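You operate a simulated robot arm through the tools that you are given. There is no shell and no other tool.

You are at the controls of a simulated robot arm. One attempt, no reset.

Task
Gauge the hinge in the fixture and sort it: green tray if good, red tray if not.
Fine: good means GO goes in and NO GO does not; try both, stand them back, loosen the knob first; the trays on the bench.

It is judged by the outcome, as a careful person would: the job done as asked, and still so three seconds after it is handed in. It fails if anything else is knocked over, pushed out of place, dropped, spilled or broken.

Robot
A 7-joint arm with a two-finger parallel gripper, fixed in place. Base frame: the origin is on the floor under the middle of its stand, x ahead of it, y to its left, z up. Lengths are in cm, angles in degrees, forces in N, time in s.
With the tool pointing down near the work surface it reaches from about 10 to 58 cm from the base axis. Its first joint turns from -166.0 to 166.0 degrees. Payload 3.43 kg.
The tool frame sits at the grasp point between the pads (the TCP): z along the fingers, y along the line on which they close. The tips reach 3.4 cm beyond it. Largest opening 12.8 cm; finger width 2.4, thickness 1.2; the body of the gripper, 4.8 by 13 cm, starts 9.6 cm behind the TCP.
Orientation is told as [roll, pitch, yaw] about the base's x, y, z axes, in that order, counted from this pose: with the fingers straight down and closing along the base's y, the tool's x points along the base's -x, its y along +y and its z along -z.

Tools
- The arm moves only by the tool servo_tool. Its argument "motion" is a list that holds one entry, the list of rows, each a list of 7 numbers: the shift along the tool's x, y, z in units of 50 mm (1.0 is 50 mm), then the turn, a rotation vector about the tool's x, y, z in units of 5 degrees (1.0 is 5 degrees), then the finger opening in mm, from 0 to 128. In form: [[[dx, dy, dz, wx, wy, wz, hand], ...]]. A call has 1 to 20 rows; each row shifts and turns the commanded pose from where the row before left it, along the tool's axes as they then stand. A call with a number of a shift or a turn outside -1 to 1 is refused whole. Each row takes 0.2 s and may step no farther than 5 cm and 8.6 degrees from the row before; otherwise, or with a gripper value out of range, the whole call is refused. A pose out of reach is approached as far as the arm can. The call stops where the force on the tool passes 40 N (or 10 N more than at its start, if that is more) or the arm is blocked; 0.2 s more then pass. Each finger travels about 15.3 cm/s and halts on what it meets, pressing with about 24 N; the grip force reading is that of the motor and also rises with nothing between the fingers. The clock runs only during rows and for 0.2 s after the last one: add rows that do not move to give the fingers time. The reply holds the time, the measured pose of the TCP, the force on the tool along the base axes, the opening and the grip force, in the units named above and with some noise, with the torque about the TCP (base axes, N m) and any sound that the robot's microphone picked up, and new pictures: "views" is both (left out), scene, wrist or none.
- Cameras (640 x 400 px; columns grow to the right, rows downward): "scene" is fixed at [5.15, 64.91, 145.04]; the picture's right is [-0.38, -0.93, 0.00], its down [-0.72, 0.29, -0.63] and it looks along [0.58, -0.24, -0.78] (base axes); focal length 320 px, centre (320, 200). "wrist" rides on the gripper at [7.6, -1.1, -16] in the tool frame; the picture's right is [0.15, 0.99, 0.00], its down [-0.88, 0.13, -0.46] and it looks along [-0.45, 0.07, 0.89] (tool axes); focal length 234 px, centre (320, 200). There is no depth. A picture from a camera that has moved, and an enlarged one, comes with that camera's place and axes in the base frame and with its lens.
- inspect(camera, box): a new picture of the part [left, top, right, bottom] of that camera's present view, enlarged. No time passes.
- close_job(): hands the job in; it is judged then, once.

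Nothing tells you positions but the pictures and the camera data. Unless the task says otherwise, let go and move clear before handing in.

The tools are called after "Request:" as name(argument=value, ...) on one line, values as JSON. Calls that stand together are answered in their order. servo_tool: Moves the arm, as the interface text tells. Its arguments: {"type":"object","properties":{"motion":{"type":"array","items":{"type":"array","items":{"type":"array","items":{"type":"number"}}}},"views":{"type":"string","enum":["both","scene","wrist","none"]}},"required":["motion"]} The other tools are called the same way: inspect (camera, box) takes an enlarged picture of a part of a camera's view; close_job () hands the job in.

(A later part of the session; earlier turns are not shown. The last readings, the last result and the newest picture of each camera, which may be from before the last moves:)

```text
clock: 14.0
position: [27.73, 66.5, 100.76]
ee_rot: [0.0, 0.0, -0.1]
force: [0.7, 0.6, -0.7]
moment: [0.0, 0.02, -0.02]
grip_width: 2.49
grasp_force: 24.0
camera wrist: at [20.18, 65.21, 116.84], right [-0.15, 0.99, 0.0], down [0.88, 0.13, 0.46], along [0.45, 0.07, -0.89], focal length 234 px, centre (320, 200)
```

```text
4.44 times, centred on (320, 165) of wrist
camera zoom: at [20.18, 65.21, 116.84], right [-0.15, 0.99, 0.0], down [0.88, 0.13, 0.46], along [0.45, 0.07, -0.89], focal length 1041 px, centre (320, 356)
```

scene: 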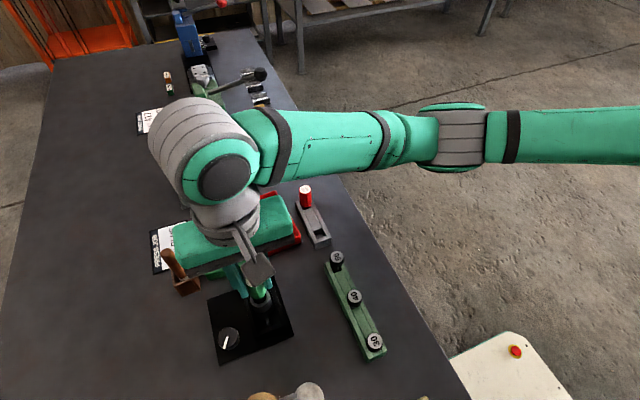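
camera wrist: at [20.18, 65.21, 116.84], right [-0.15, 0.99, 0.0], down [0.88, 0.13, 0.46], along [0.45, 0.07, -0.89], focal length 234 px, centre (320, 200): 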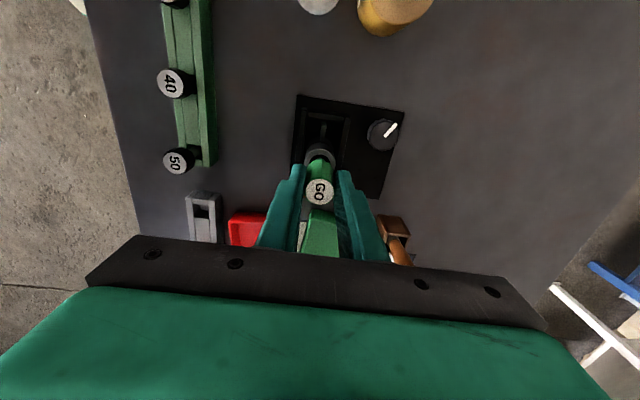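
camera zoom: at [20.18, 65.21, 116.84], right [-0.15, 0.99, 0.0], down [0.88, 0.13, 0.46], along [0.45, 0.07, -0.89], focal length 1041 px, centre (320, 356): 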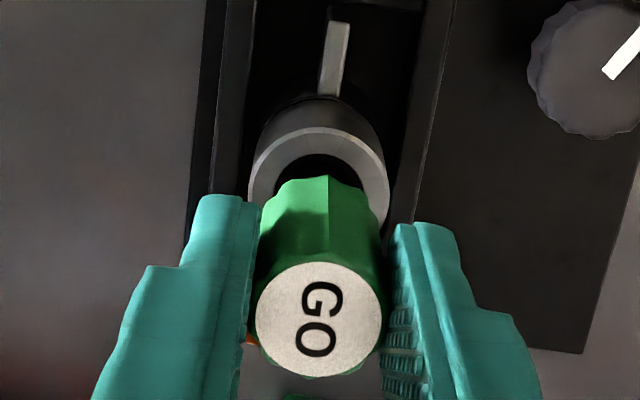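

Laterally it is well centred in the wrist view. I lower gently in 2 mm steps and watch the force.

Request:
servo_tool(motion=[[[0, 0, 0.04, 0, 0, 0, 20], [0, 0, 0.04, 0, 0, 0, 20], [0, 0, 0.04, 0, 0, 0, 20], [0, 0, 0.04, 0, 0, 0, 20], [0, 0, 0.04, 0, 0, 0, 20], [0, 0, 0, 0, 0, 0, 20]]])

Request:
inspect(camera="scene", box=[235, 260, 290, 315])

Request:
inspect(camera="wrist", box=[285, 130, 355, 210])

```text
clock: 15.4
position: [27.83, 66.45, 99.75]
ee_rot: [0.0, 0.1, 0.1]
force: [1.6, 0.6, -0.1]
moment: [0.01, -0.07, 0.03]
grip_width: 2.48
grasp_force: 25.0
camera wrist: at [20.13, 65.2, 115.84], right [-0.15, 0.99, 0.0], down [0.88, 0.13, 0.46], along [0.45, 0.07, -0.89], focal length 234 px, centre (320, 200)
```

scene: 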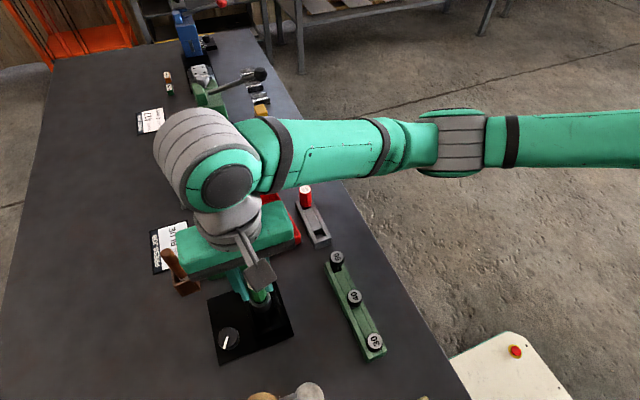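
wrist: 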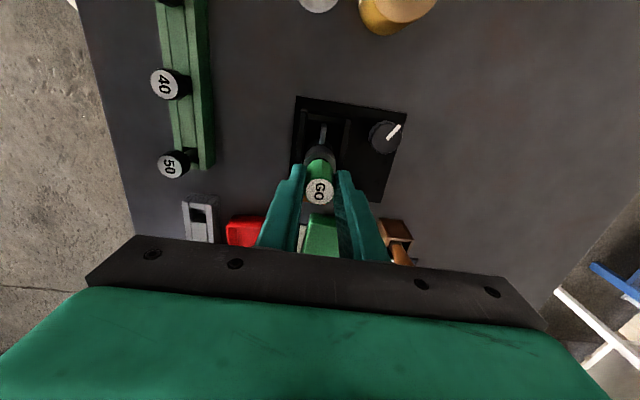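

```text
7.27 times, centred on (262, 288) of scene
camera zoom: at [5.15, 64.91, 145.04], right [-0.38, -0.93, 0.0], down [-0.72, 0.29, -0.63], along [0.58, -0.24, -0.78], focal length 2330 px, centre (738, -436)
```

zoom: 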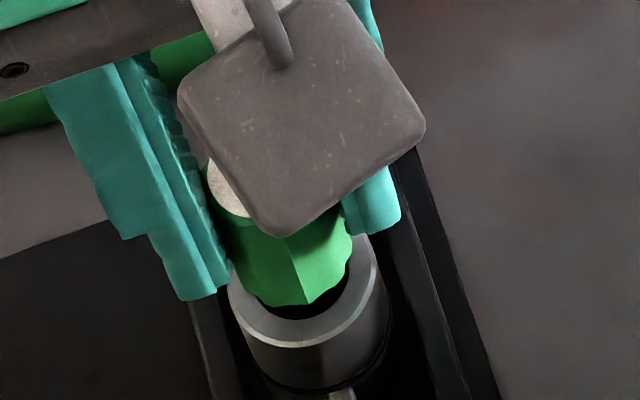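

```text
5.00 times, centred on (320, 170) of wrist
camera zoom: at [20.13, 65.2, 115.84], right [-0.15, 0.99, 0.0], down [0.88, 0.13, 0.46], along [0.45, 0.07, -0.89], focal length 1171 px, centre (320, 350)
```

zoom: 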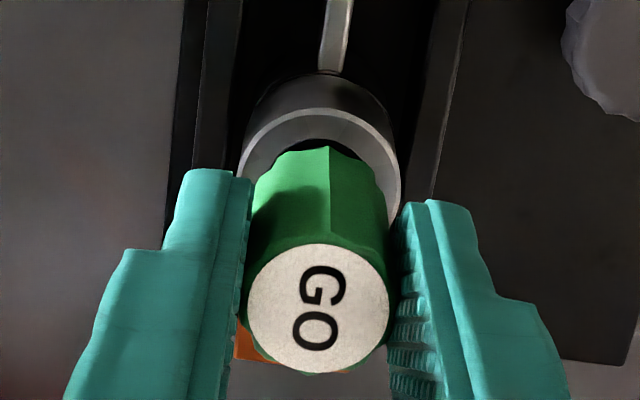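

There is a slight +x reaction (about 1.6 N) at the plug tip, so the plug seems to be touching the −x side of the lead-in. I shift about 1 mm to +x and continue down gently.

Request:
servo_tool(motion=[[[-0.02, 0, 0, 0, 0, 0, 20], [0, 0, 0.02, 0, 0, 0, 20], [0, 0, 0.02, 0, 0, 0, 20], [0, 0, 0.02, 0, 0, 0, 20], [0, 0, 0, 0, 0, 0, 20]]], views="none")

```text
clock: 16.6
position: [27.73, 66.52, 99.54]
ee_rot: [0.1, 0.1, 0.0]
force: [0.4, 0.7, -0.1]
moment: [-0.02, 0.02, -0.04]
grip_width: 2.48
grasp_force: 23.9
```

The side force is gone. I continue lowering.

Request:
servo_tool(motion=[[[0, 0, 0.02, 0, 0, 0, 20], [0, 0, 0.02, 0, 0, 0, 20], [0, 0, 0.02, 0, 0, 0, 20], [0, 0, 0, 0, 0, 0, 20]]], views="none")

Request:
servo_tool(motion=[[[0, 0, 0.02, 0, 0, 0, 20], [0, 0, 0.02, 0, 0, 0, 20], [0, 0, 0.02, 0, 0, 0, 20], [0, 0, 0, 0, 0, 0, 20]]])

Request:
inspect(camera="scene", box=[235, 260, 290, 315])

Request:
inspect(camera="wrist", box=[285, 130, 355, 210])

```text
clock: 17.6
position: [27.67, 66.49, 99.3]
ee_rot: [0.0, 0.0, 0.0]
force: [-0.4, 0.3, -0.3]
moment: [-0.03, -0.01, -0.02]
grip_width: 2.5
grasp_force: 24.1
```

```text
clock: 18.6
position: [27.9, 66.38, 98.84]
ee_rot: [0.1, 0.0, 0.0]
force: [0.0, 0.7, 0.2]
moment: [0.01, -0.02, -0.02]
grip_width: 2.48
grasp_force: 24.0
camera wrist: at [20.26, 65.11, 114.94], right [-0.15, 0.99, 0.0], down [0.88, 0.13, 0.46], along [0.45, 0.07, -0.89], focal length 234 px, centre (320, 200)
```

scene: 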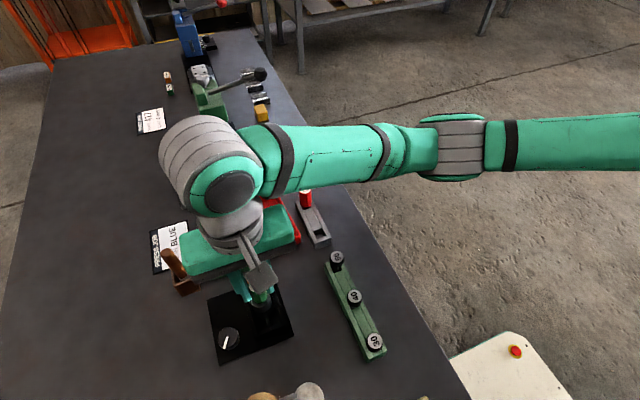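
wrist: 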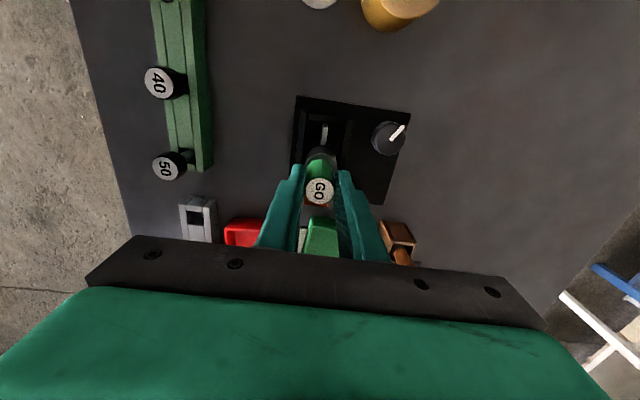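

```text
7.27 times, centred on (262, 288) of scene
camera zoom: at [5.15, 64.91, 145.04], right [-0.38, -0.93, 0.0], down [-0.72, 0.29, -0.63], along [0.58, -0.24, -0.78], focal length 2330 px, centre (738, -436)
```

zoom: 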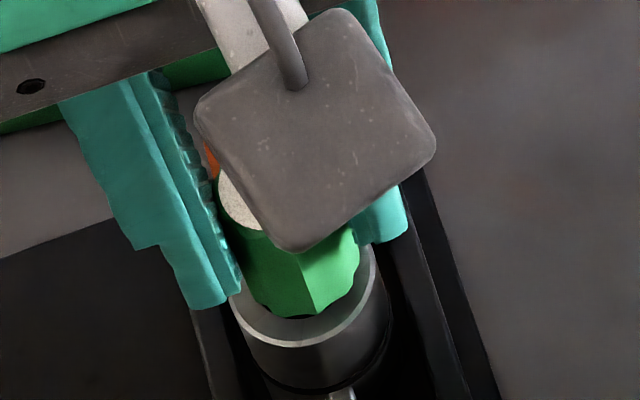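

```text
5.00 times, centred on (320, 170) of wrist
camera zoom: at [20.26, 65.11, 114.94], right [-0.15, 0.99, 0.0], down [0.88, 0.13, 0.46], along [0.45, 0.07, -0.89], focal length 1171 px, centre (320, 350)
```

zoom: 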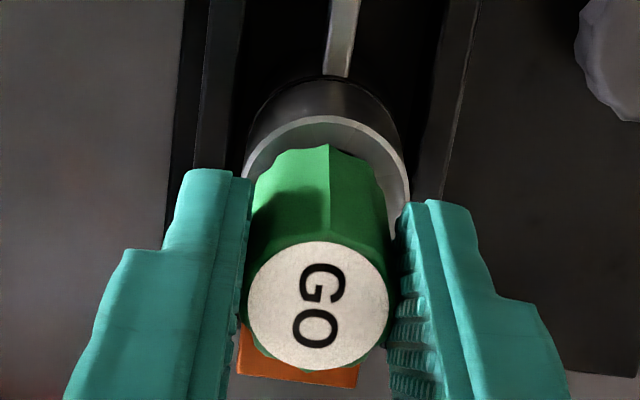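

Handle is nearly on the rim and there's no resistance. I shift 0.5 mm to +y and continue to find the seat.

Request:
servo_tool(motion=[[[0, 0.012, 0, 0, 0, 0, 20], [0, 0, 0.02, 0, 0, 0, 20], [0, 0, 0.02, 0, 0, 0, 20], [0, 0, 0.02, 0, 0, 0, 20], [0, 0, 0, 0, 0, 0, 20]]], views="none")

Request:
servo_tool(motion=[[[0, 0, 0.02, 0, 0, 0, 20], [0, 0, 0.02, 0, 0, 0, 20], [0, 0, 0.02, 0, 0, 0, 20], [0, 0, 0, 0, 0, 0, 20]]], views="none")

```text
clock: 19.8
position: [27.74, 66.54, 98.69]
ee_rot: [-0.1, 0.0, 0.0]
force: [0.5, 0.9, -0.9]
moment: [0.01, -0.03, 0.01]
grip_width: 2.49
grasp_force: 23.7
```

```text
clock: 20.8
position: [27.81, 66.39, 98.43]
ee_rot: [0.1, 0.0, 0.0]
force: [0.9, 0.3, 8.5]
moment: [0.0, 0.01, 0.04]
grip_width: 2.5
grasp_force: 23.9
```

There is 8.5 N of vertical contact now. I look to see whether the handle shoulder is seated on the rim.

Request:
inspect(camera="scene", box=[240, 265, 285, 310])

Request:
inspect(camera="wrist", box=[290, 130, 350, 190])

```text
8.89 times, centred on (262, 288) of scene
camera zoom: at [5.15, 64.91, 145.04], right [-0.38, -0.93, 0.0], down [-0.72, 0.29, -0.63], along [0.58, -0.24, -0.78], focal length 2848 px, centre (831, -578)
```

zoom: 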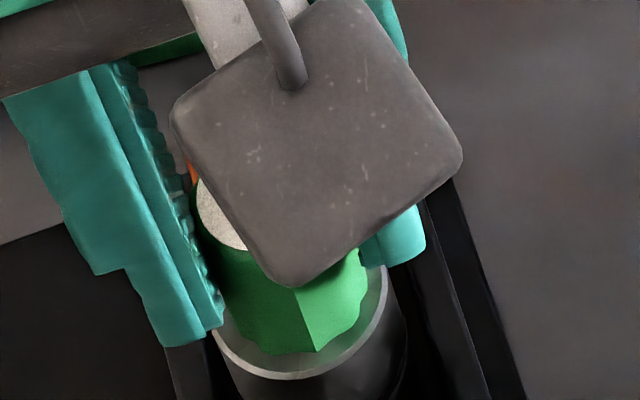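

```text
6.67 times, centred on (320, 160) of wrist
camera zoom: at [20.25, 65.17, 114.44], right [-0.15, 0.99, 0.0], down [0.88, 0.13, 0.46], along [0.45, 0.07, -0.89], focal length 1561 px, centre (320, 467)
```

zoom: 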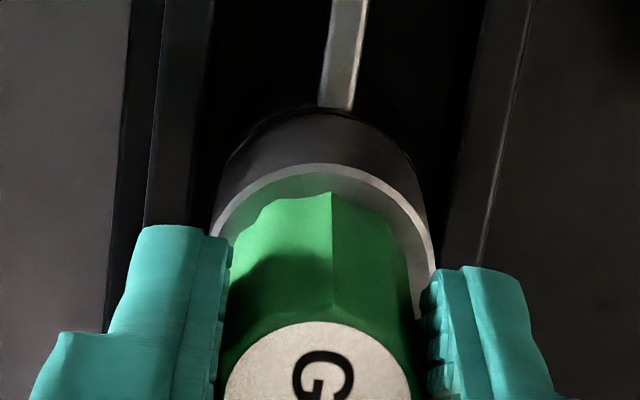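

The handle shoulder appears to sit on the rim, so the plug looks fully in. I press another 0.5 mm to confirm it is a hard seat and not a tight fit.

Request:
servo_tool(motion=[[[0, 0, 0.01, 0, 0, 0, 20], [0, 0, 0, 0, 0, 0, 20]]], views="none")

```text
clock: 21.4
position: [27.74, 66.46, 98.32]
ee_rot: [0.0, 0.1, 0.0]
force: [1.8, -0.5, 16.5]
moment: [-0.17, -0.13, 0.03]
grip_width: 2.46
grasp_force: 24.0
```

It is a hard stop, and the moment puts the contact out on the rim, so the GO gauge goes fully in. I withdraw it and carry it back over its rack slot.

Request:
servo_tool(motion=[[[0, 0, -0.1, 0, 0, 0, 20], [0, 0, -0.3, 0, 0, 0, 20], [0, 0, -0.4, 0, 0, 0, 20], [0, 0, -0.47, 0, 0, 0, 20], [-0.424, -0.5994, 0, 0, 0, 0, 20], [-0.424, -0.5994, 0, 0, 0, 0, 20], [-0.424, -0.5994, 0, 0, 0, 0, 20], [-0.424, -0.5994, 0, 0, 0, 0, 20], [-0.424, -0.5994, 0, 0, 0, 0, 20], [0, 0, 0, 0, 0, 0, 20], [0, 0, 0, 0, 0, 0, 20]]])

Request:
inspect(camera="wrist", box=[240, 100, 400, 240])

Request:
inspect(camera="scene", box=[235, 265, 295, 325])

```text
clock: 23.8
position: [38.37, 51.24, 104.82]
ee_rot: [0.0, 0.0, -0.1]
force: [0.7, -0.1, -1.0]
moment: [-0.01, 0.03, 0.02]
grip_width: 2.48
grasp_force: 24.0
camera wrist: at [30.82, 50.07, 120.71], right [-0.15, 0.99, 0.0], down [0.88, 0.13, 0.46], along [0.45, 0.07, -0.89], focal length 234 px, centre (320, 200)
```

scene: 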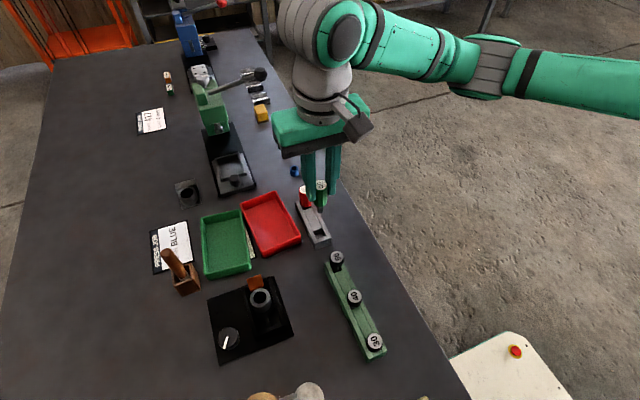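
wrist: 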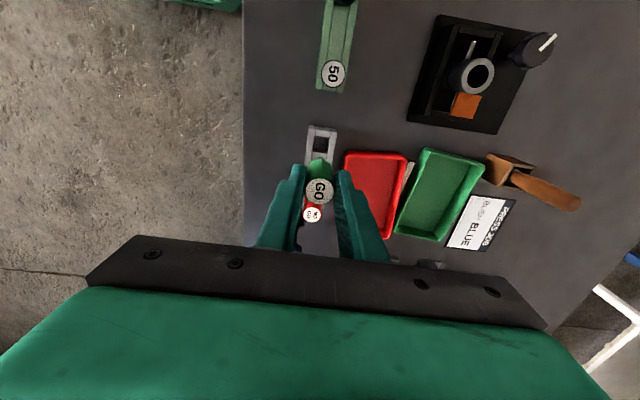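

```text
2.86 times, centred on (320, 170) of wrist
camera zoom: at [30.82, 50.07, 120.71], right [-0.15, 0.99, 0.0], down [0.88, 0.13, 0.46], along [0.45, 0.07, -0.89], focal length 669 px, centre (320, 286)
```

zoom: 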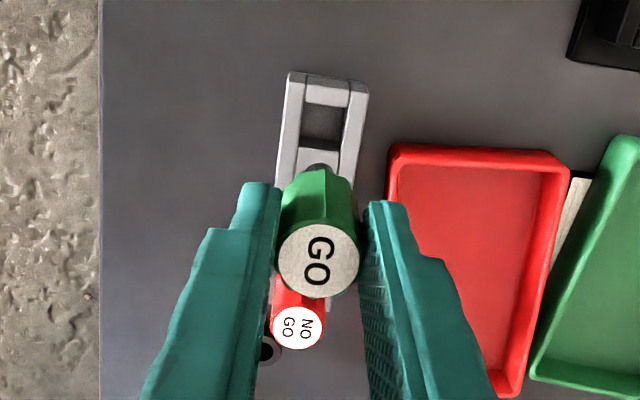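

```text
6.67 times, centred on (265, 295) of scene
camera zoom: at [5.15, 64.91, 145.04], right [-0.38, -0.93, 0.0], down [-0.72, 0.29, -0.63], along [0.58, -0.24, -0.78], focal length 2136 px, centre (687, -433)
```

zoom: 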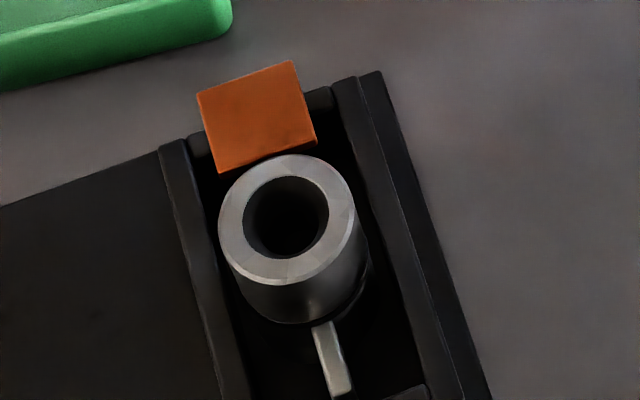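

The hinge and fixture look unmoved. I compare the rack's position in the same zoomed view as at lift-off before lowering.

Request:
inspect(camera="wrist", box=[295, 115, 345, 175])

Request:
inspect(camera="scene", box=[290, 175, 340, 245])

```text
6.67 times, centred on (320, 145) of wrist
camera zoom: at [30.82, 50.07, 120.71], right [-0.15, 0.99, 0.0], down [0.88, 0.13, 0.46], along [0.45, 0.07, -0.89], focal length 1561 px, centre (320, 567)
```

zoom: 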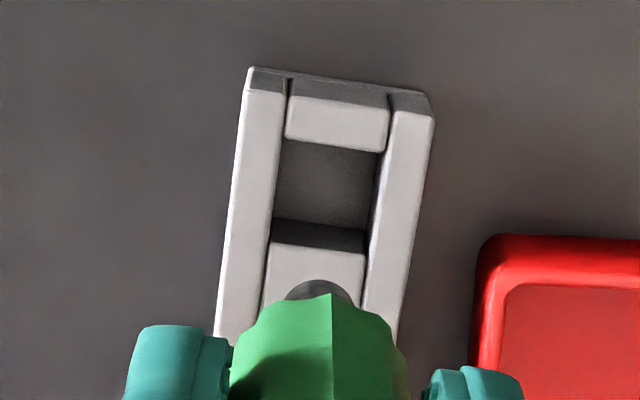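

```text
5.71 times, centred on (315, 210) of scene
camera zoom: at [5.15, 64.91, 145.04], right [-0.38, -0.93, 0.0], down [-0.72, 0.29, -0.63], along [0.58, -0.24, -0.78], focal length 1831 px, centre (349, 143)
```

zoom: 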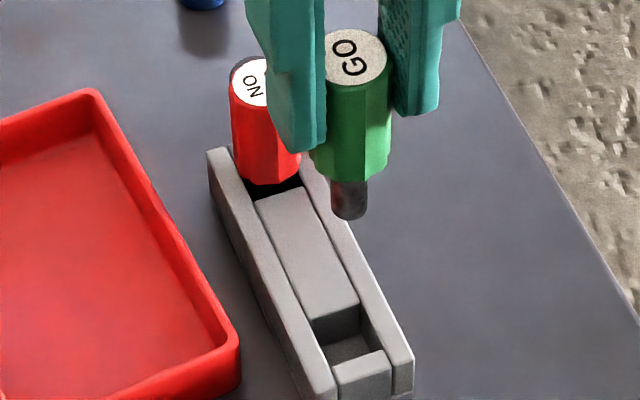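

The gauge hasn't shifted in the grip, and the arm is about 1 mm off in x and y relative to lift-off. I correct that and lower the GO gauge back into its slot.

Request:
servo_tool(motion=[[[-0.02, 0.025, 0.3, 0, 0, 0, 20], [0, 0, 0.5, 0, 0, 0, 20], [0, 0, 0.4, 0, 0, 0, 20], [0, 0, 0.3, 0, 0, 0, 20], [0, 0, 0.2, 0, 0, 0, 20], [0, 0, 0.16, 0, 0, 0, 20], [0, 0, 0.06, 0, 0, 0, 20], [0, 0, 0.03, 0, 0, 0, 20], [0, 0, 0.02, 0, 0, 0, 20], [0, 0, 0, 0, 0, 0, 20]]])

Request:
inspect(camera="wrist", box=[270, 120, 370, 220])

Request:
inspect(camera="scene", box=[290, 185, 340, 250])

```text
clock: 26.0
position: [38.34, 51.43, 94.89]
ee_rot: [0.1, 0.0, 0.0]
force: [-1.4, -2.4, 19.6]
moment: [-0.36, 0.01, -0.02]
grip_width: 2.46
grasp_force: 23.9
camera wrist: at [30.91, 50.26, 110.88], right [-0.15, 0.99, 0.0], down [0.88, 0.13, 0.46], along [0.45, 0.07, -0.89], focal length 234 px, centre (320, 200)
```

scene: 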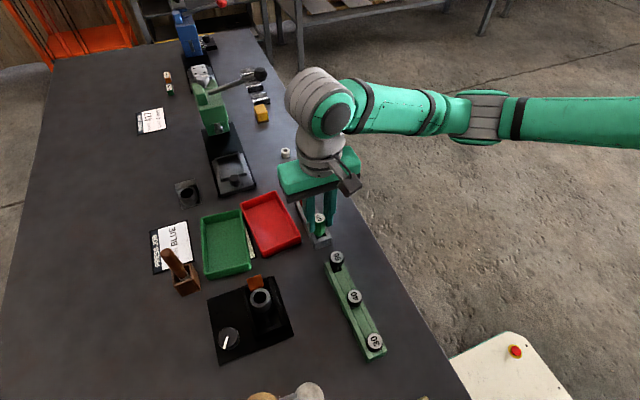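
wrist: 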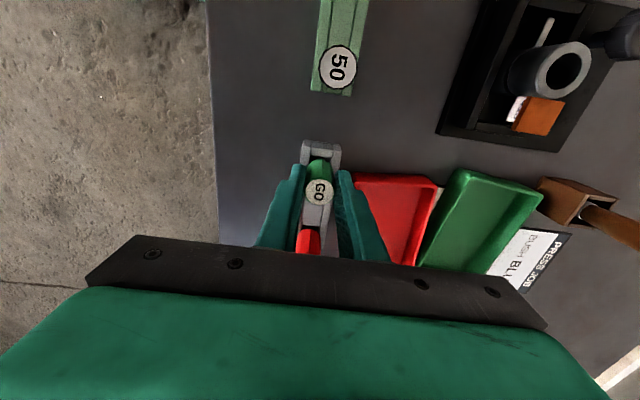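

```text
4.00 times, centred on (320, 170) of wrist
camera zoom: at [30.91, 50.26, 110.88], right [-0.15, 0.99, 0.0], down [0.88, 0.13, 0.46], along [0.45, 0.07, -0.89], focal length 937 px, centre (320, 320)
```

zoom: 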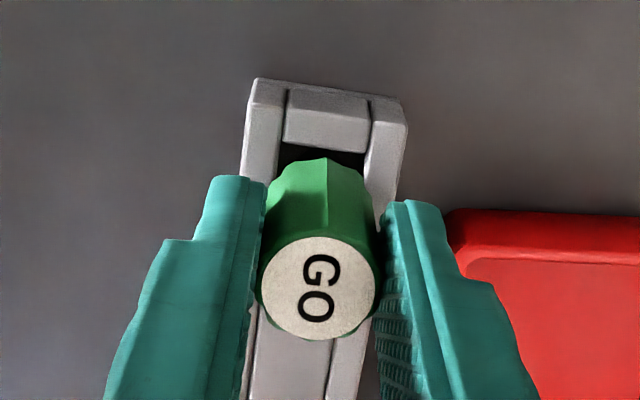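

```text
6.15 times, centred on (315, 218) of scene
camera zoom: at [5.15, 64.91, 145.04], right [-0.38, -0.93, 0.0], down [-0.72, 0.29, -0.63], along [0.58, -0.24, -0.78], focal length 1972 px, centre (351, 92)
```

zoom: 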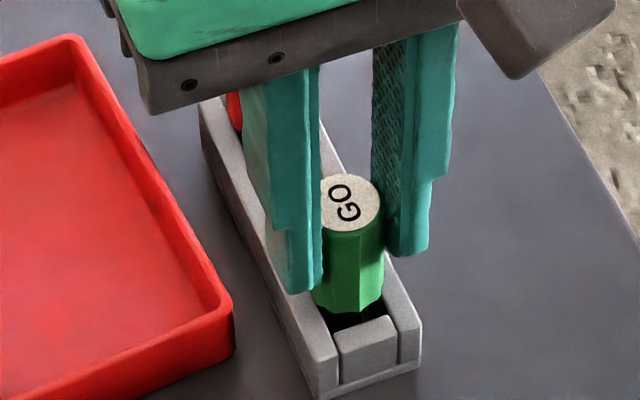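

The handle is back on the rack with about 20 N of contact. I ease off 1 mm and open the fingers.

Request:
servo_tool(motion=[[[0, 0, -0.02, 0, 0, 0, 20], [0, 0, 0, 0, 0, 0, 24], [0, 0, 0, 0, 0, 0, 27], [0, 0, 0, 0, 0, 0, 34], [0, 0, 0, 0, 0, 0, 42], [0, 0, 0, 0, 0, 0, 42]]])

Request:
inspect(camera="wrist", box=[270, 120, 370, 220])

Request:
inspect(camera="scene", box=[290, 185, 340, 250])

```text
clock: 27.4
position: [38.5, 51.64, 94.88]
ee_rot: [-0.1, 0.0, 0.0]
force: [0.3, 0.0, -0.2]
moment: [0.04, 0.04, -0.03]
grip_width: 4.2
grasp_force: 0.1
camera wrist: at [30.94, 50.3, 110.94], right [-0.15, 0.99, 0.0], down [0.88, 0.13, 0.46], along [0.45, 0.07, -0.89], focal length 234 px, centre (320, 200)
```

scene: 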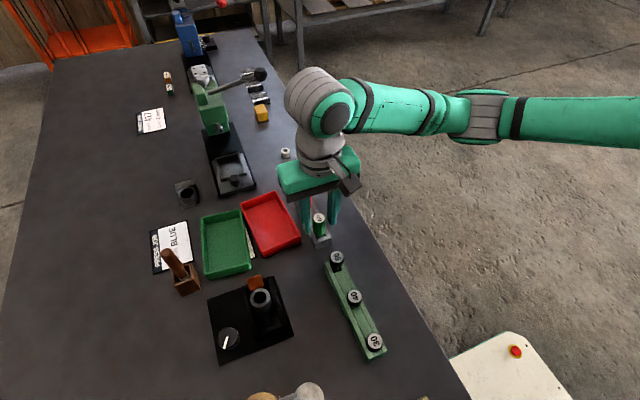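
wrist: 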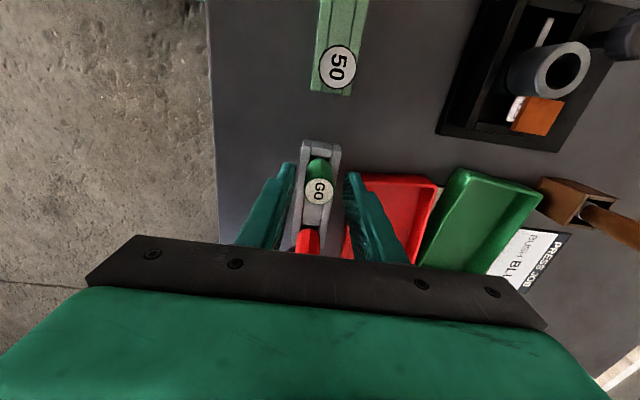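

```text
4.00 times, centred on (320, 170) of wrist
camera zoom: at [30.94, 50.3, 110.94], right [-0.15, 0.99, 0.0], down [0.88, 0.13, 0.46], along [0.45, 0.07, -0.89], focal length 937 px, centre (320, 320)
```

zoom: 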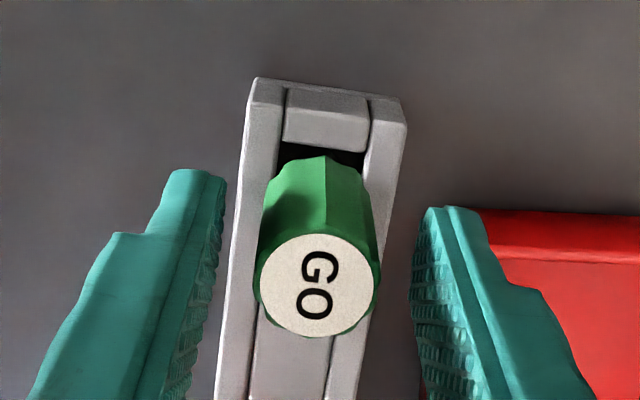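

```text
6.15 times, centred on (315, 218) of scene
camera zoom: at [5.15, 64.91, 145.04], right [-0.38, -0.93, 0.0], down [-0.72, 0.29, -0.63], along [0.58, -0.24, -0.78], focal length 1972 px, centre (351, 92)
```

zoom: 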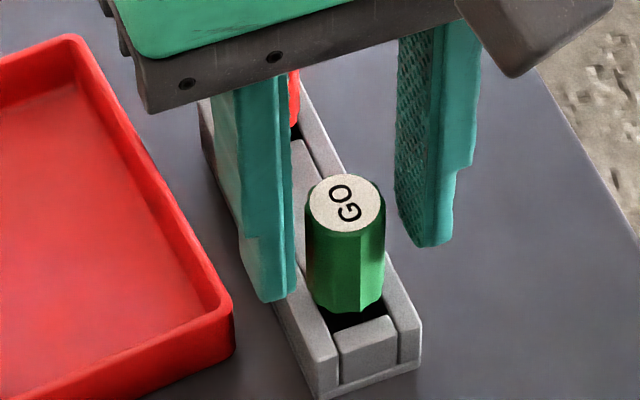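

The GO gauge stands back in its slot, centred. I rise, shift 7.85 cm in +x over the NO GO gauge, and look.

Request:
servo_tool(motion=[[[0, 0, -0.3, 0, 0, 0, 42], [0, 0, -0.5, 0, 0, 0, 42], [0, 0, -0.5, 0, 0, 0, 42], [-0.523, 0.005, 0, 0, 0, 0, 42], [-0.523, 0.005, 0, 0, 0, 0, 42], [-0.524, 0, 0, 0, 0, 0, 42], [0, 0, 0, 0, 0, 0, 42], [0, 0, 0, 0, 0, 0, 42]]])

Request:
inspect(camera="wrist", box=[240, 100, 400, 240])

Request:
inspect(camera="scene", box=[280, 160, 350, 250])

```text
clock: 29.2
position: [46.5, 51.73, 101.33]
ee_rot: [0.0, 0.0, -0.1]
force: [0.1, -0.6, -0.5]
moment: [-0.03, 0.0, -0.01]
grip_width: 4.23
grasp_force: 0.0
camera wrist: at [38.92, 50.37, 117.46], right [-0.15, 0.99, 0.0], down [0.88, 0.13, 0.46], along [0.45, 0.07, -0.89], focal length 234 px, centre (320, 200)
```

scene: 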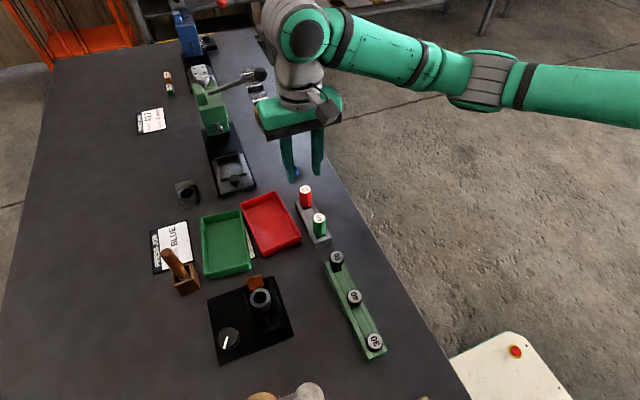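
wrist: 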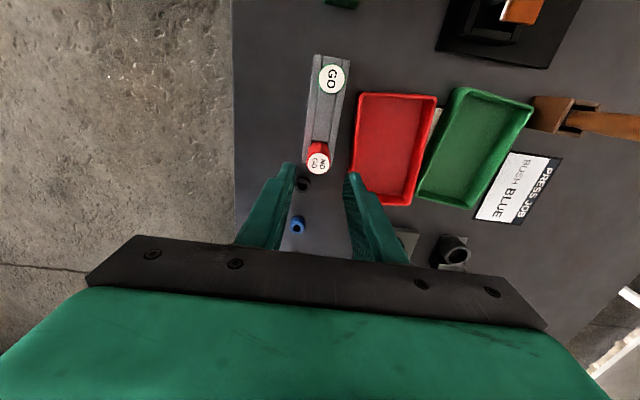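

```text
2.86 times, centred on (320, 170) of wrist
camera zoom: at [38.92, 50.37, 117.46], right [-0.15, 0.99, 0.0], down [0.88, 0.13, 0.46], along [0.45, 0.07, -0.89], focal length 669 px, centre (320, 286)
```

zoom: 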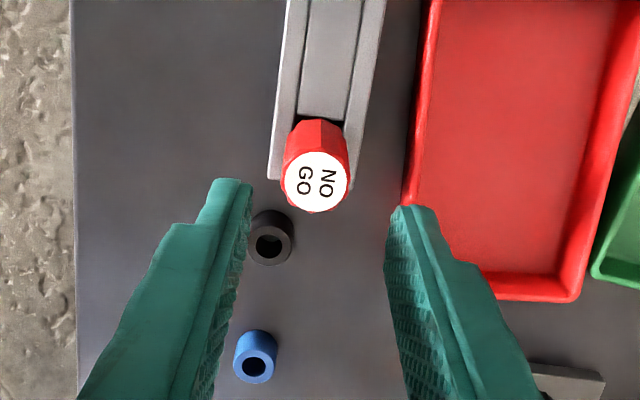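

```text
4.44 times, centred on (315, 205) of scene
camera zoom: at [5.15, 64.91, 145.04], right [-0.38, -0.93, 0.0], down [-0.72, 0.29, -0.63], along [0.58, -0.24, -0.78], focal length 1424 px, centre (342, 178)
```

zoom: 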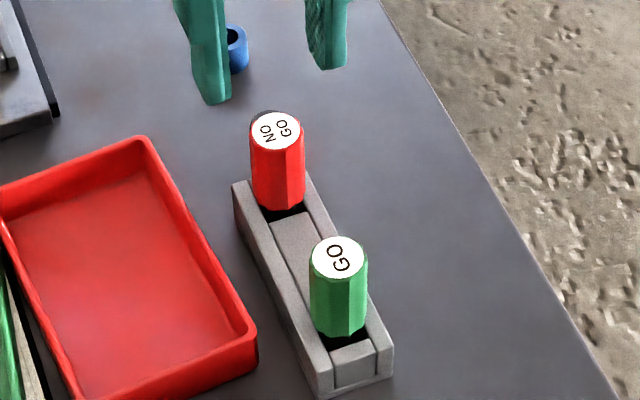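

The GO gauge stands upright, and the NO GO is centred within about 1 mm. I correct y and descend over the NO GO handle.

Request:
servo_tool(motion=[[[0, -0.02, 0.3, 0, 0, 0, 42], [0, 0, 0.4, 0, 0, 0, 42], [0, 0, 0.34, 0, 0, 0, 42], [0, 0, 0.2, 0, 0, 0, 42], [0, 0, 0.1, 0, 0, 0, 42], [0, 0, 0, 0, 0, 0, 42]]])

Request:
inspect(camera="wrist", box=[240, 100, 400, 240])

Request:
inspect(camera="scene", box=[280, 160, 350, 250])

```text
clock: 30.6
position: [46.33, 51.52, 94.7]
ee_rot: [0.1, 0.1, 0.0]
force: [0.1, 0.9, -0.1]
moment: [0.02, 0.01, -0.01]
grip_width: 4.18
grasp_force: 0.0
camera wrist: at [38.8, 50.21, 110.76], right [-0.15, 0.99, 0.0], down [0.88, 0.13, 0.46], along [0.45, 0.07, -0.89], focal length 234 px, centre (320, 200)
```

scene: 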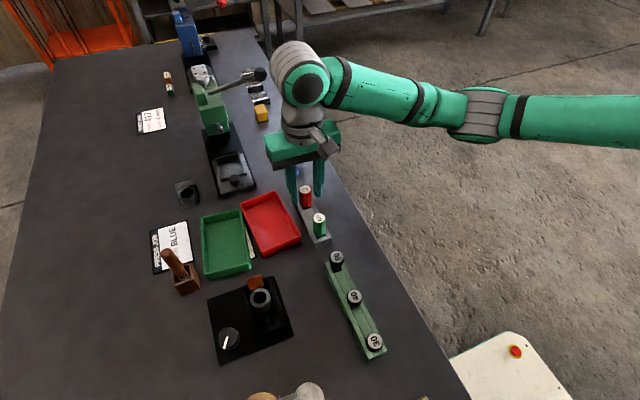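
wrist: 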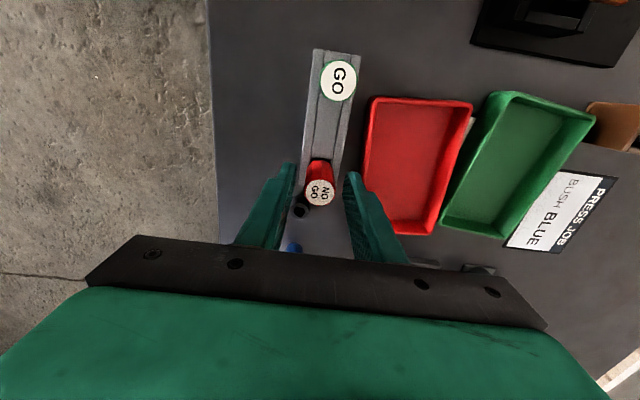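

```text
2.86 times, centred on (320, 170) of wrist
camera zoom: at [38.8, 50.21, 110.76], right [-0.15, 0.99, 0.0], down [0.88, 0.13, 0.46], along [0.45, 0.07, -0.89], focal length 669 px, centre (320, 286)
```

zoom: 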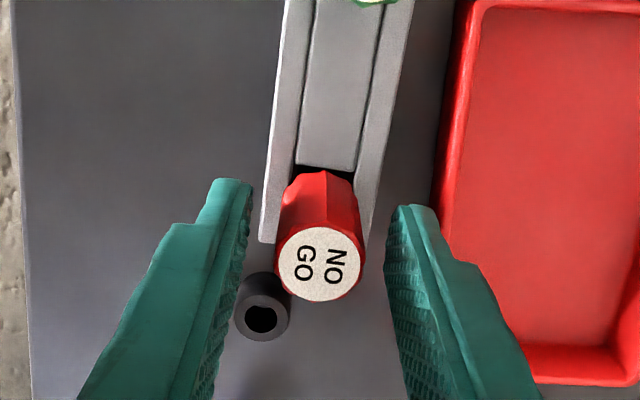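

```text
4.44 times, centred on (315, 205) of scene
camera zoom: at [5.15, 64.91, 145.04], right [-0.38, -0.93, 0.0], down [-0.72, 0.29, -0.63], along [0.58, -0.24, -0.78], focal length 1424 px, centre (342, 178)
```

zoom: 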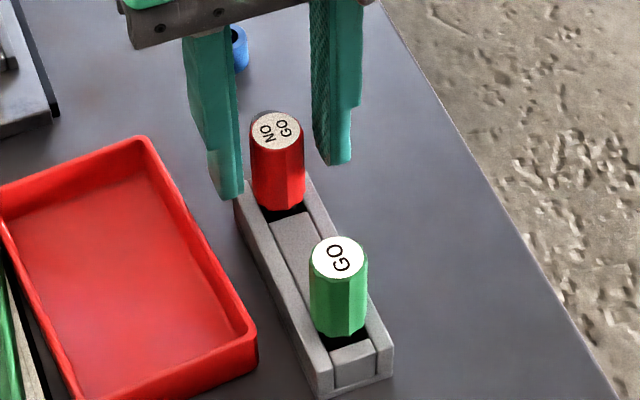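

The NO GO label is right at the grasp point. I close on it.

Request:
servo_tool(motion=[[[0, 0, 0, 0, 0, 0, 34], [0, 0, 0, 0, 0, 0, 29], [0, 0, 0, 0, 0, 0, 25], [0, 0, 0, 0, 0, 0, 20], [0, 0, 0, 0, 0, 0, 20]]], views="none")

Request:
inspect(camera="wrist", box=[270, 120, 370, 220])

```text
clock: 31.8
position: [46.38, 51.43, 94.84]
ee_rot: [0.0, 0.1, 0.0]
force: [0.0, -0.3, -0.1]
moment: [-0.01, 0.0, 0.01]
grip_width: 2.48
grasp_force: 23.8
```

```text
4.00 times, centred on (320, 170) of wrist
camera zoom: at [38.81, 50.21, 110.78], right [-0.15, 0.99, 0.0], down [0.88, 0.13, 0.46], along [0.45, 0.07, -0.89], focal length 937 px, centre (320, 320)
```

zoom: 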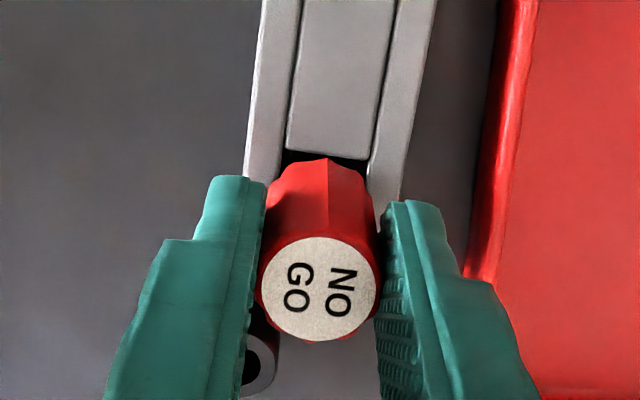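

Gripped at 24 N. I lift straight up and view the NO GO plug.

Request:
servo_tool(motion=[[[0, 0, -0.2, 0, 0, 0, 20], [0, 0, -0.2, 0, 0, 0, 20], [0, 0, -0.4, 0, 0, 0, 20], [0, 0, -0.6, 0, 0, 0, 20], [0, 0, -0.6, 0, 0, 0, 20], [0, 0, 0, 0, 0, 0, 20], [0, 0, 0, 0, 0, 0, 20], [0, 0, 0, 0, 0, 0, 20]]])

Request:
inspect(camera="scene", box=[280, 155, 340, 225])

Request:
inspect(camera="wrist", box=[270, 100, 370, 220])

```text
clock: 33.6
position: [46.27, 51.79, 104.77]
ee_rot: [0.0, -0.1, 0.0]
force: [0.0, 0.7, -1.1]
moment: [-0.02, -0.02, -0.02]
grip_width: 2.46
grasp_force: 24.7
camera wrist: at [38.74, 50.44, 120.74], right [-0.15, 0.99, 0.0], down [0.88, 0.13, 0.46], along [0.45, 0.07, -0.89], focal length 234 px, centre (320, 200)
```

scene: 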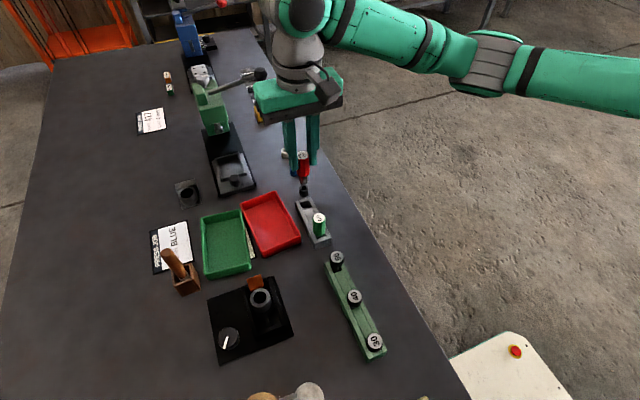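
wrist: 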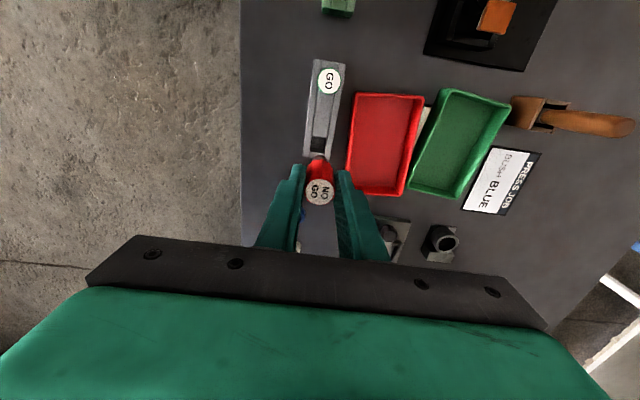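

```text
5.71 times, centred on (310, 190) of scene
camera zoom: at [5.15, 64.91, 145.04], right [-0.38, -0.93, 0.0], down [-0.72, 0.29, -0.63], along [0.58, -0.24, -0.78], focal length 1831 px, centre (377, 257)
```

zoom: 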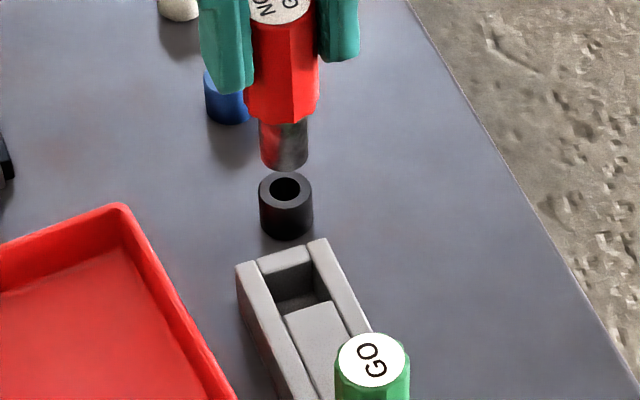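

```text
3.33 times, centred on (320, 160) of wrist
camera zoom: at [38.74, 50.44, 120.74], right [-0.15, 0.99, 0.0], down [0.88, 0.13, 0.46], along [0.45, 0.07, -0.89], focal length 781 px, centre (320, 333)
```

zoom: 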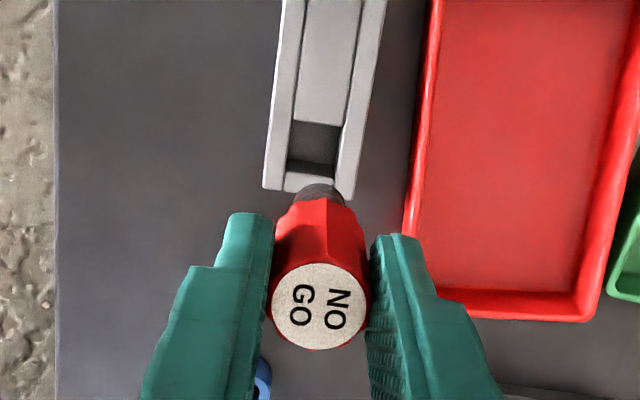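

The NO GO plug is visibly fatter (about 1.65 cm vs 1.2 cm for GO). I carry it over the bore using the same alignment as for the GO.

Request:
servo_tool(motion=[[[0.6183, 0.4973, 0, 0, 0, 0, 20], [0.6183, 0.4973, 0, 0, 0, 0, 20], [0.6183, 0.4973, 0, 0, 0, 0, 20], [0.6183, 0.4973, 0, 0, 0, 0, 20], [0.6183, 0.4973, 0, 0, 0, 0, 20], [0.6183, 0.4973, 0, 0, 0, 0, 20], [0, 0, 0, 0, 0, 0, 20], [0, 0, 0, 0, 0, 0, 20], [0, 0, 0, 0, 0, 0, 20]]])

Request:
inspect(camera="wrist", box=[270, 90, 370, 220])

Request:
inspect(camera="scene", box=[230, 240, 300, 320])

```text
clock: 35.6
position: [28.09, 66.59, 104.57]
ee_rot: [0.0, 0.0, 0.0]
force: [-0.2, 0.0, -0.2]
moment: [0.0, 0.0, 0.0]
grip_width: 2.49
grasp_force: 24.8
camera wrist: at [20.51, 65.29, 120.65], right [-0.15, 0.99, 0.0], down [0.88, 0.13, 0.46], along [0.45, 0.07, -0.89], focal length 234 px, centre (320, 200)
```

scene: 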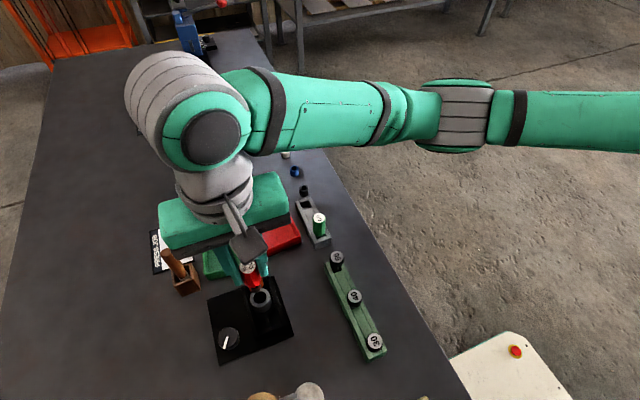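
wrist: 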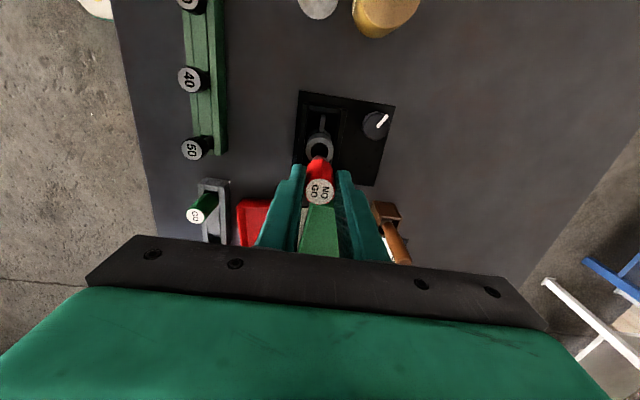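

```text
3.08 times, centred on (320, 155) of wrist
camera zoom: at [20.51, 65.29, 120.65], right [-0.15, 0.99, 0.0], down [0.88, 0.13, 0.46], along [0.45, 0.07, -0.89], focal length 720 px, centre (320, 338)
```

zoom: 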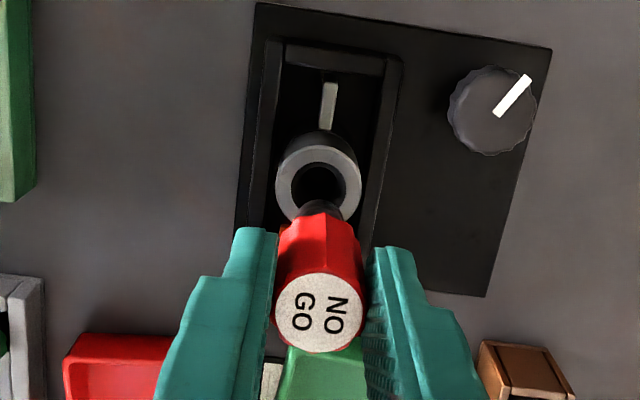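

```text
5.00 times, centred on (265, 280) of scene
camera zoom: at [5.15, 64.91, 145.04], right [-0.38, -0.93, 0.0], down [-0.72, 0.29, -0.63], along [0.58, -0.24, -0.78], focal length 1602 px, centre (595, -200)
```

zoom: 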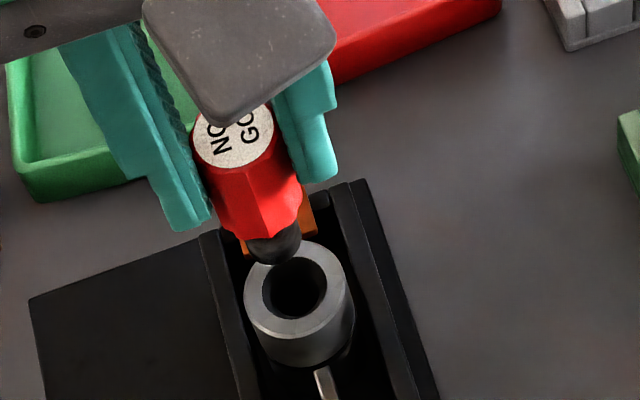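

The view agrees with the GO alignment to within about a millimetre. I trim y slightly and lower until the tip is just above the rim.

Request:
servo_tool(motion=[[[0, -0.01, 0.3, 0, 0, 0, 20], [0, 0, 0.3, 0, 0, 0, 20], [0, 0, 0.14, 0, 0, 0, 20], [0, 0, 0, 0, 0, 0, 20], [0, 0, 0, 0, 0, 0, 20]]])

Request:
inspect(camera="wrist", box=[285, 120, 355, 210])

Request:
inspect(camera="scene", box=[235, 255, 290, 315])

```text
clock: 36.8
position: [28.05, 66.49, 100.86]
ee_rot: [0.1, 0.0, 0.0]
force: [-0.6, 0.3, 0.0]
moment: [0.03, 0.06, -0.01]
grip_width: 2.46
grasp_force: 24.0
camera wrist: at [20.4, 65.2, 116.91], right [-0.15, 0.99, 0.0], down [0.88, 0.13, 0.46], along [0.45, 0.07, -0.89], focal length 234 px, centre (320, 200)
```

scene: 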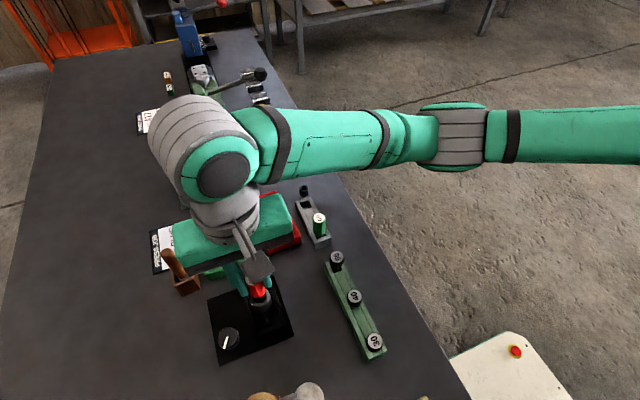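
wrist: 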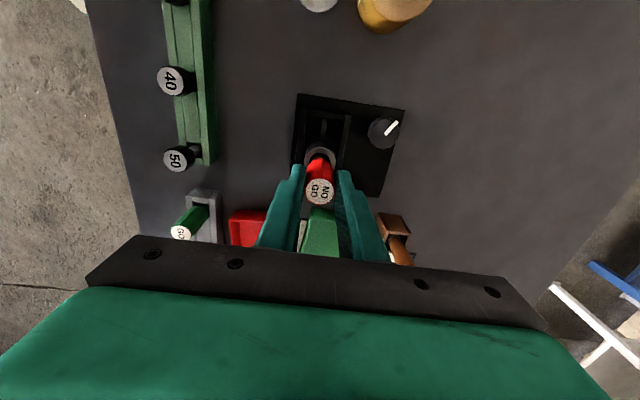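

```text
4.44 times, centred on (320, 165) of wrist
camera zoom: at [20.4, 65.2, 116.91], right [-0.15, 0.99, 0.0], down [0.88, 0.13, 0.46], along [0.45, 0.07, -0.89], focal length 1041 px, centre (320, 356)
```

zoom: 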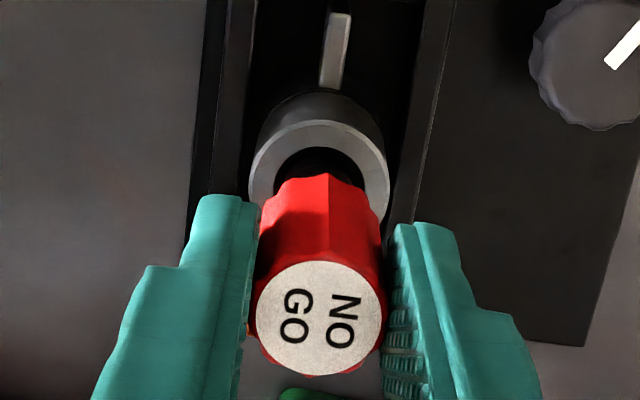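

```text
6.67 times, centred on (262, 285) of scene
camera zoom: at [5.15, 64.91, 145.04], right [-0.38, -0.93, 0.0], down [-0.72, 0.29, -0.63], along [0.58, -0.24, -0.78], focal length 2136 px, centre (703, -367)
```

zoom: 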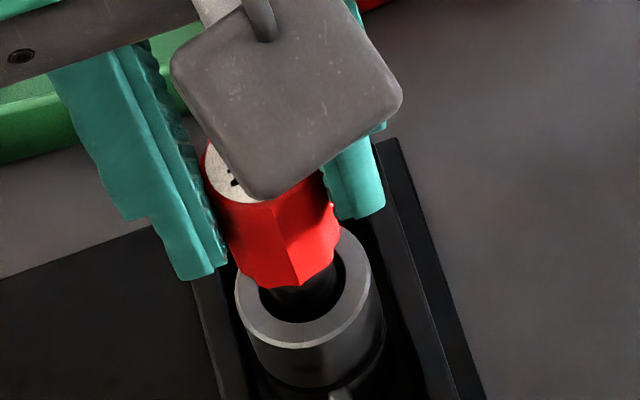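

Alignment matches the GO at the same stage. I step down gently, watching the force.

Request:
servo_tool(motion=[[[0, 0, 0.02, 0, 0, 0, 20], [0, 0, 0.02, 0, 0, 0, 20], [0, 0, 0.02, 0, 0, 0, 20], [0, 0, 0.02, 0, 0, 0, 20], [0, 0, 0, 0, 0, 0, 20]]], views="none")

Request:
servo_tool(motion=[[[0, 0, 0.02, 0, 0, 0, 20], [0, 0, 0.02, 0, 0, 0, 20], [0, 0, 0.02, 0, 0, 0, 20], [0, 0, 0, 0, 0, 0, 20]]], views="none")

```text
clock: 38.0
position: [27.89, 66.46, 100.67]
ee_rot: [0.2, 0.0, 0.0]
force: [-2.1, 2.6, 20.1]
moment: [-0.11, 0.15, -0.03]
grip_width: 2.49
grasp_force: 24.3
```

```text
clock: 39.0
position: [27.8, 66.37, 100.28]
ee_rot: [0.0, 0.0, 0.0]
force: [1.2, 5.8, 19.5]
moment: [0.55, -0.13, 0.03]
grip_width: 2.48
grasp_force: 24.0
```

Contact came at TCP 100.67 with 20 N. The second step moved 3 mm further at the same force, so the gauge may have slid in the grip or in the bore. I look before doing anything else.

Request:
inspect(camera="wrist", box=[285, 120, 355, 210])

Request:
inspect(camera="scene", box=[235, 255, 290, 315])

```text
4.44 times, centred on (320, 165) of wrist
camera zoom: at [20.3, 65.17, 116.29], right [-0.15, 0.99, 0.0], down [0.88, 0.13, 0.46], along [0.45, 0.07, -0.89], focal length 1041 px, centre (320, 356)
```

zoom: 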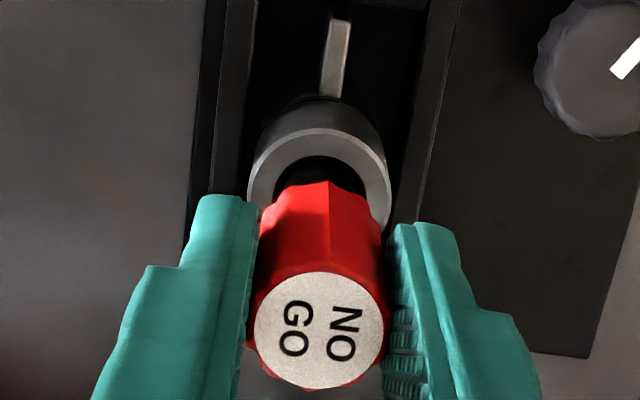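

```text
6.67 times, centred on (262, 285) of scene
camera zoom: at [5.15, 64.91, 145.04], right [-0.38, -0.93, 0.0], down [-0.72, 0.29, -0.63], along [0.58, -0.24, -0.78], focal length 2136 px, centre (703, -367)
```

zoom: 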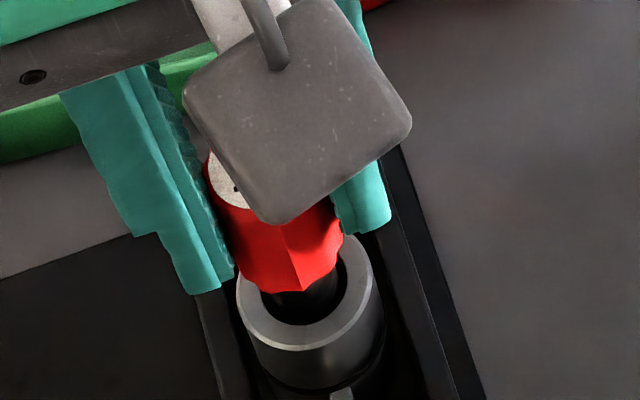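

The label rose in the grip by about 3 mm and the handle stayed at the same height over the barrel. So the plug is stopped near the rim. I ease off, then retry from slightly different positions with light force, to rule out misalignment.

Request:
servo_tool(motion=[[[0, 0, -0.03, 0, 0, 0, 20], [0, 0, 0, 0, 0, 0, 20]]], views="none")

```text
clock: 39.6
position: [27.82, 66.44, 100.3]
ee_rot: [-0.1, 0.1, 0.0]
force: [0.3, 1.6, 1.0]
moment: [0.1, -0.08, 0.01]
grip_width: 2.47
grasp_force: 23.9
```

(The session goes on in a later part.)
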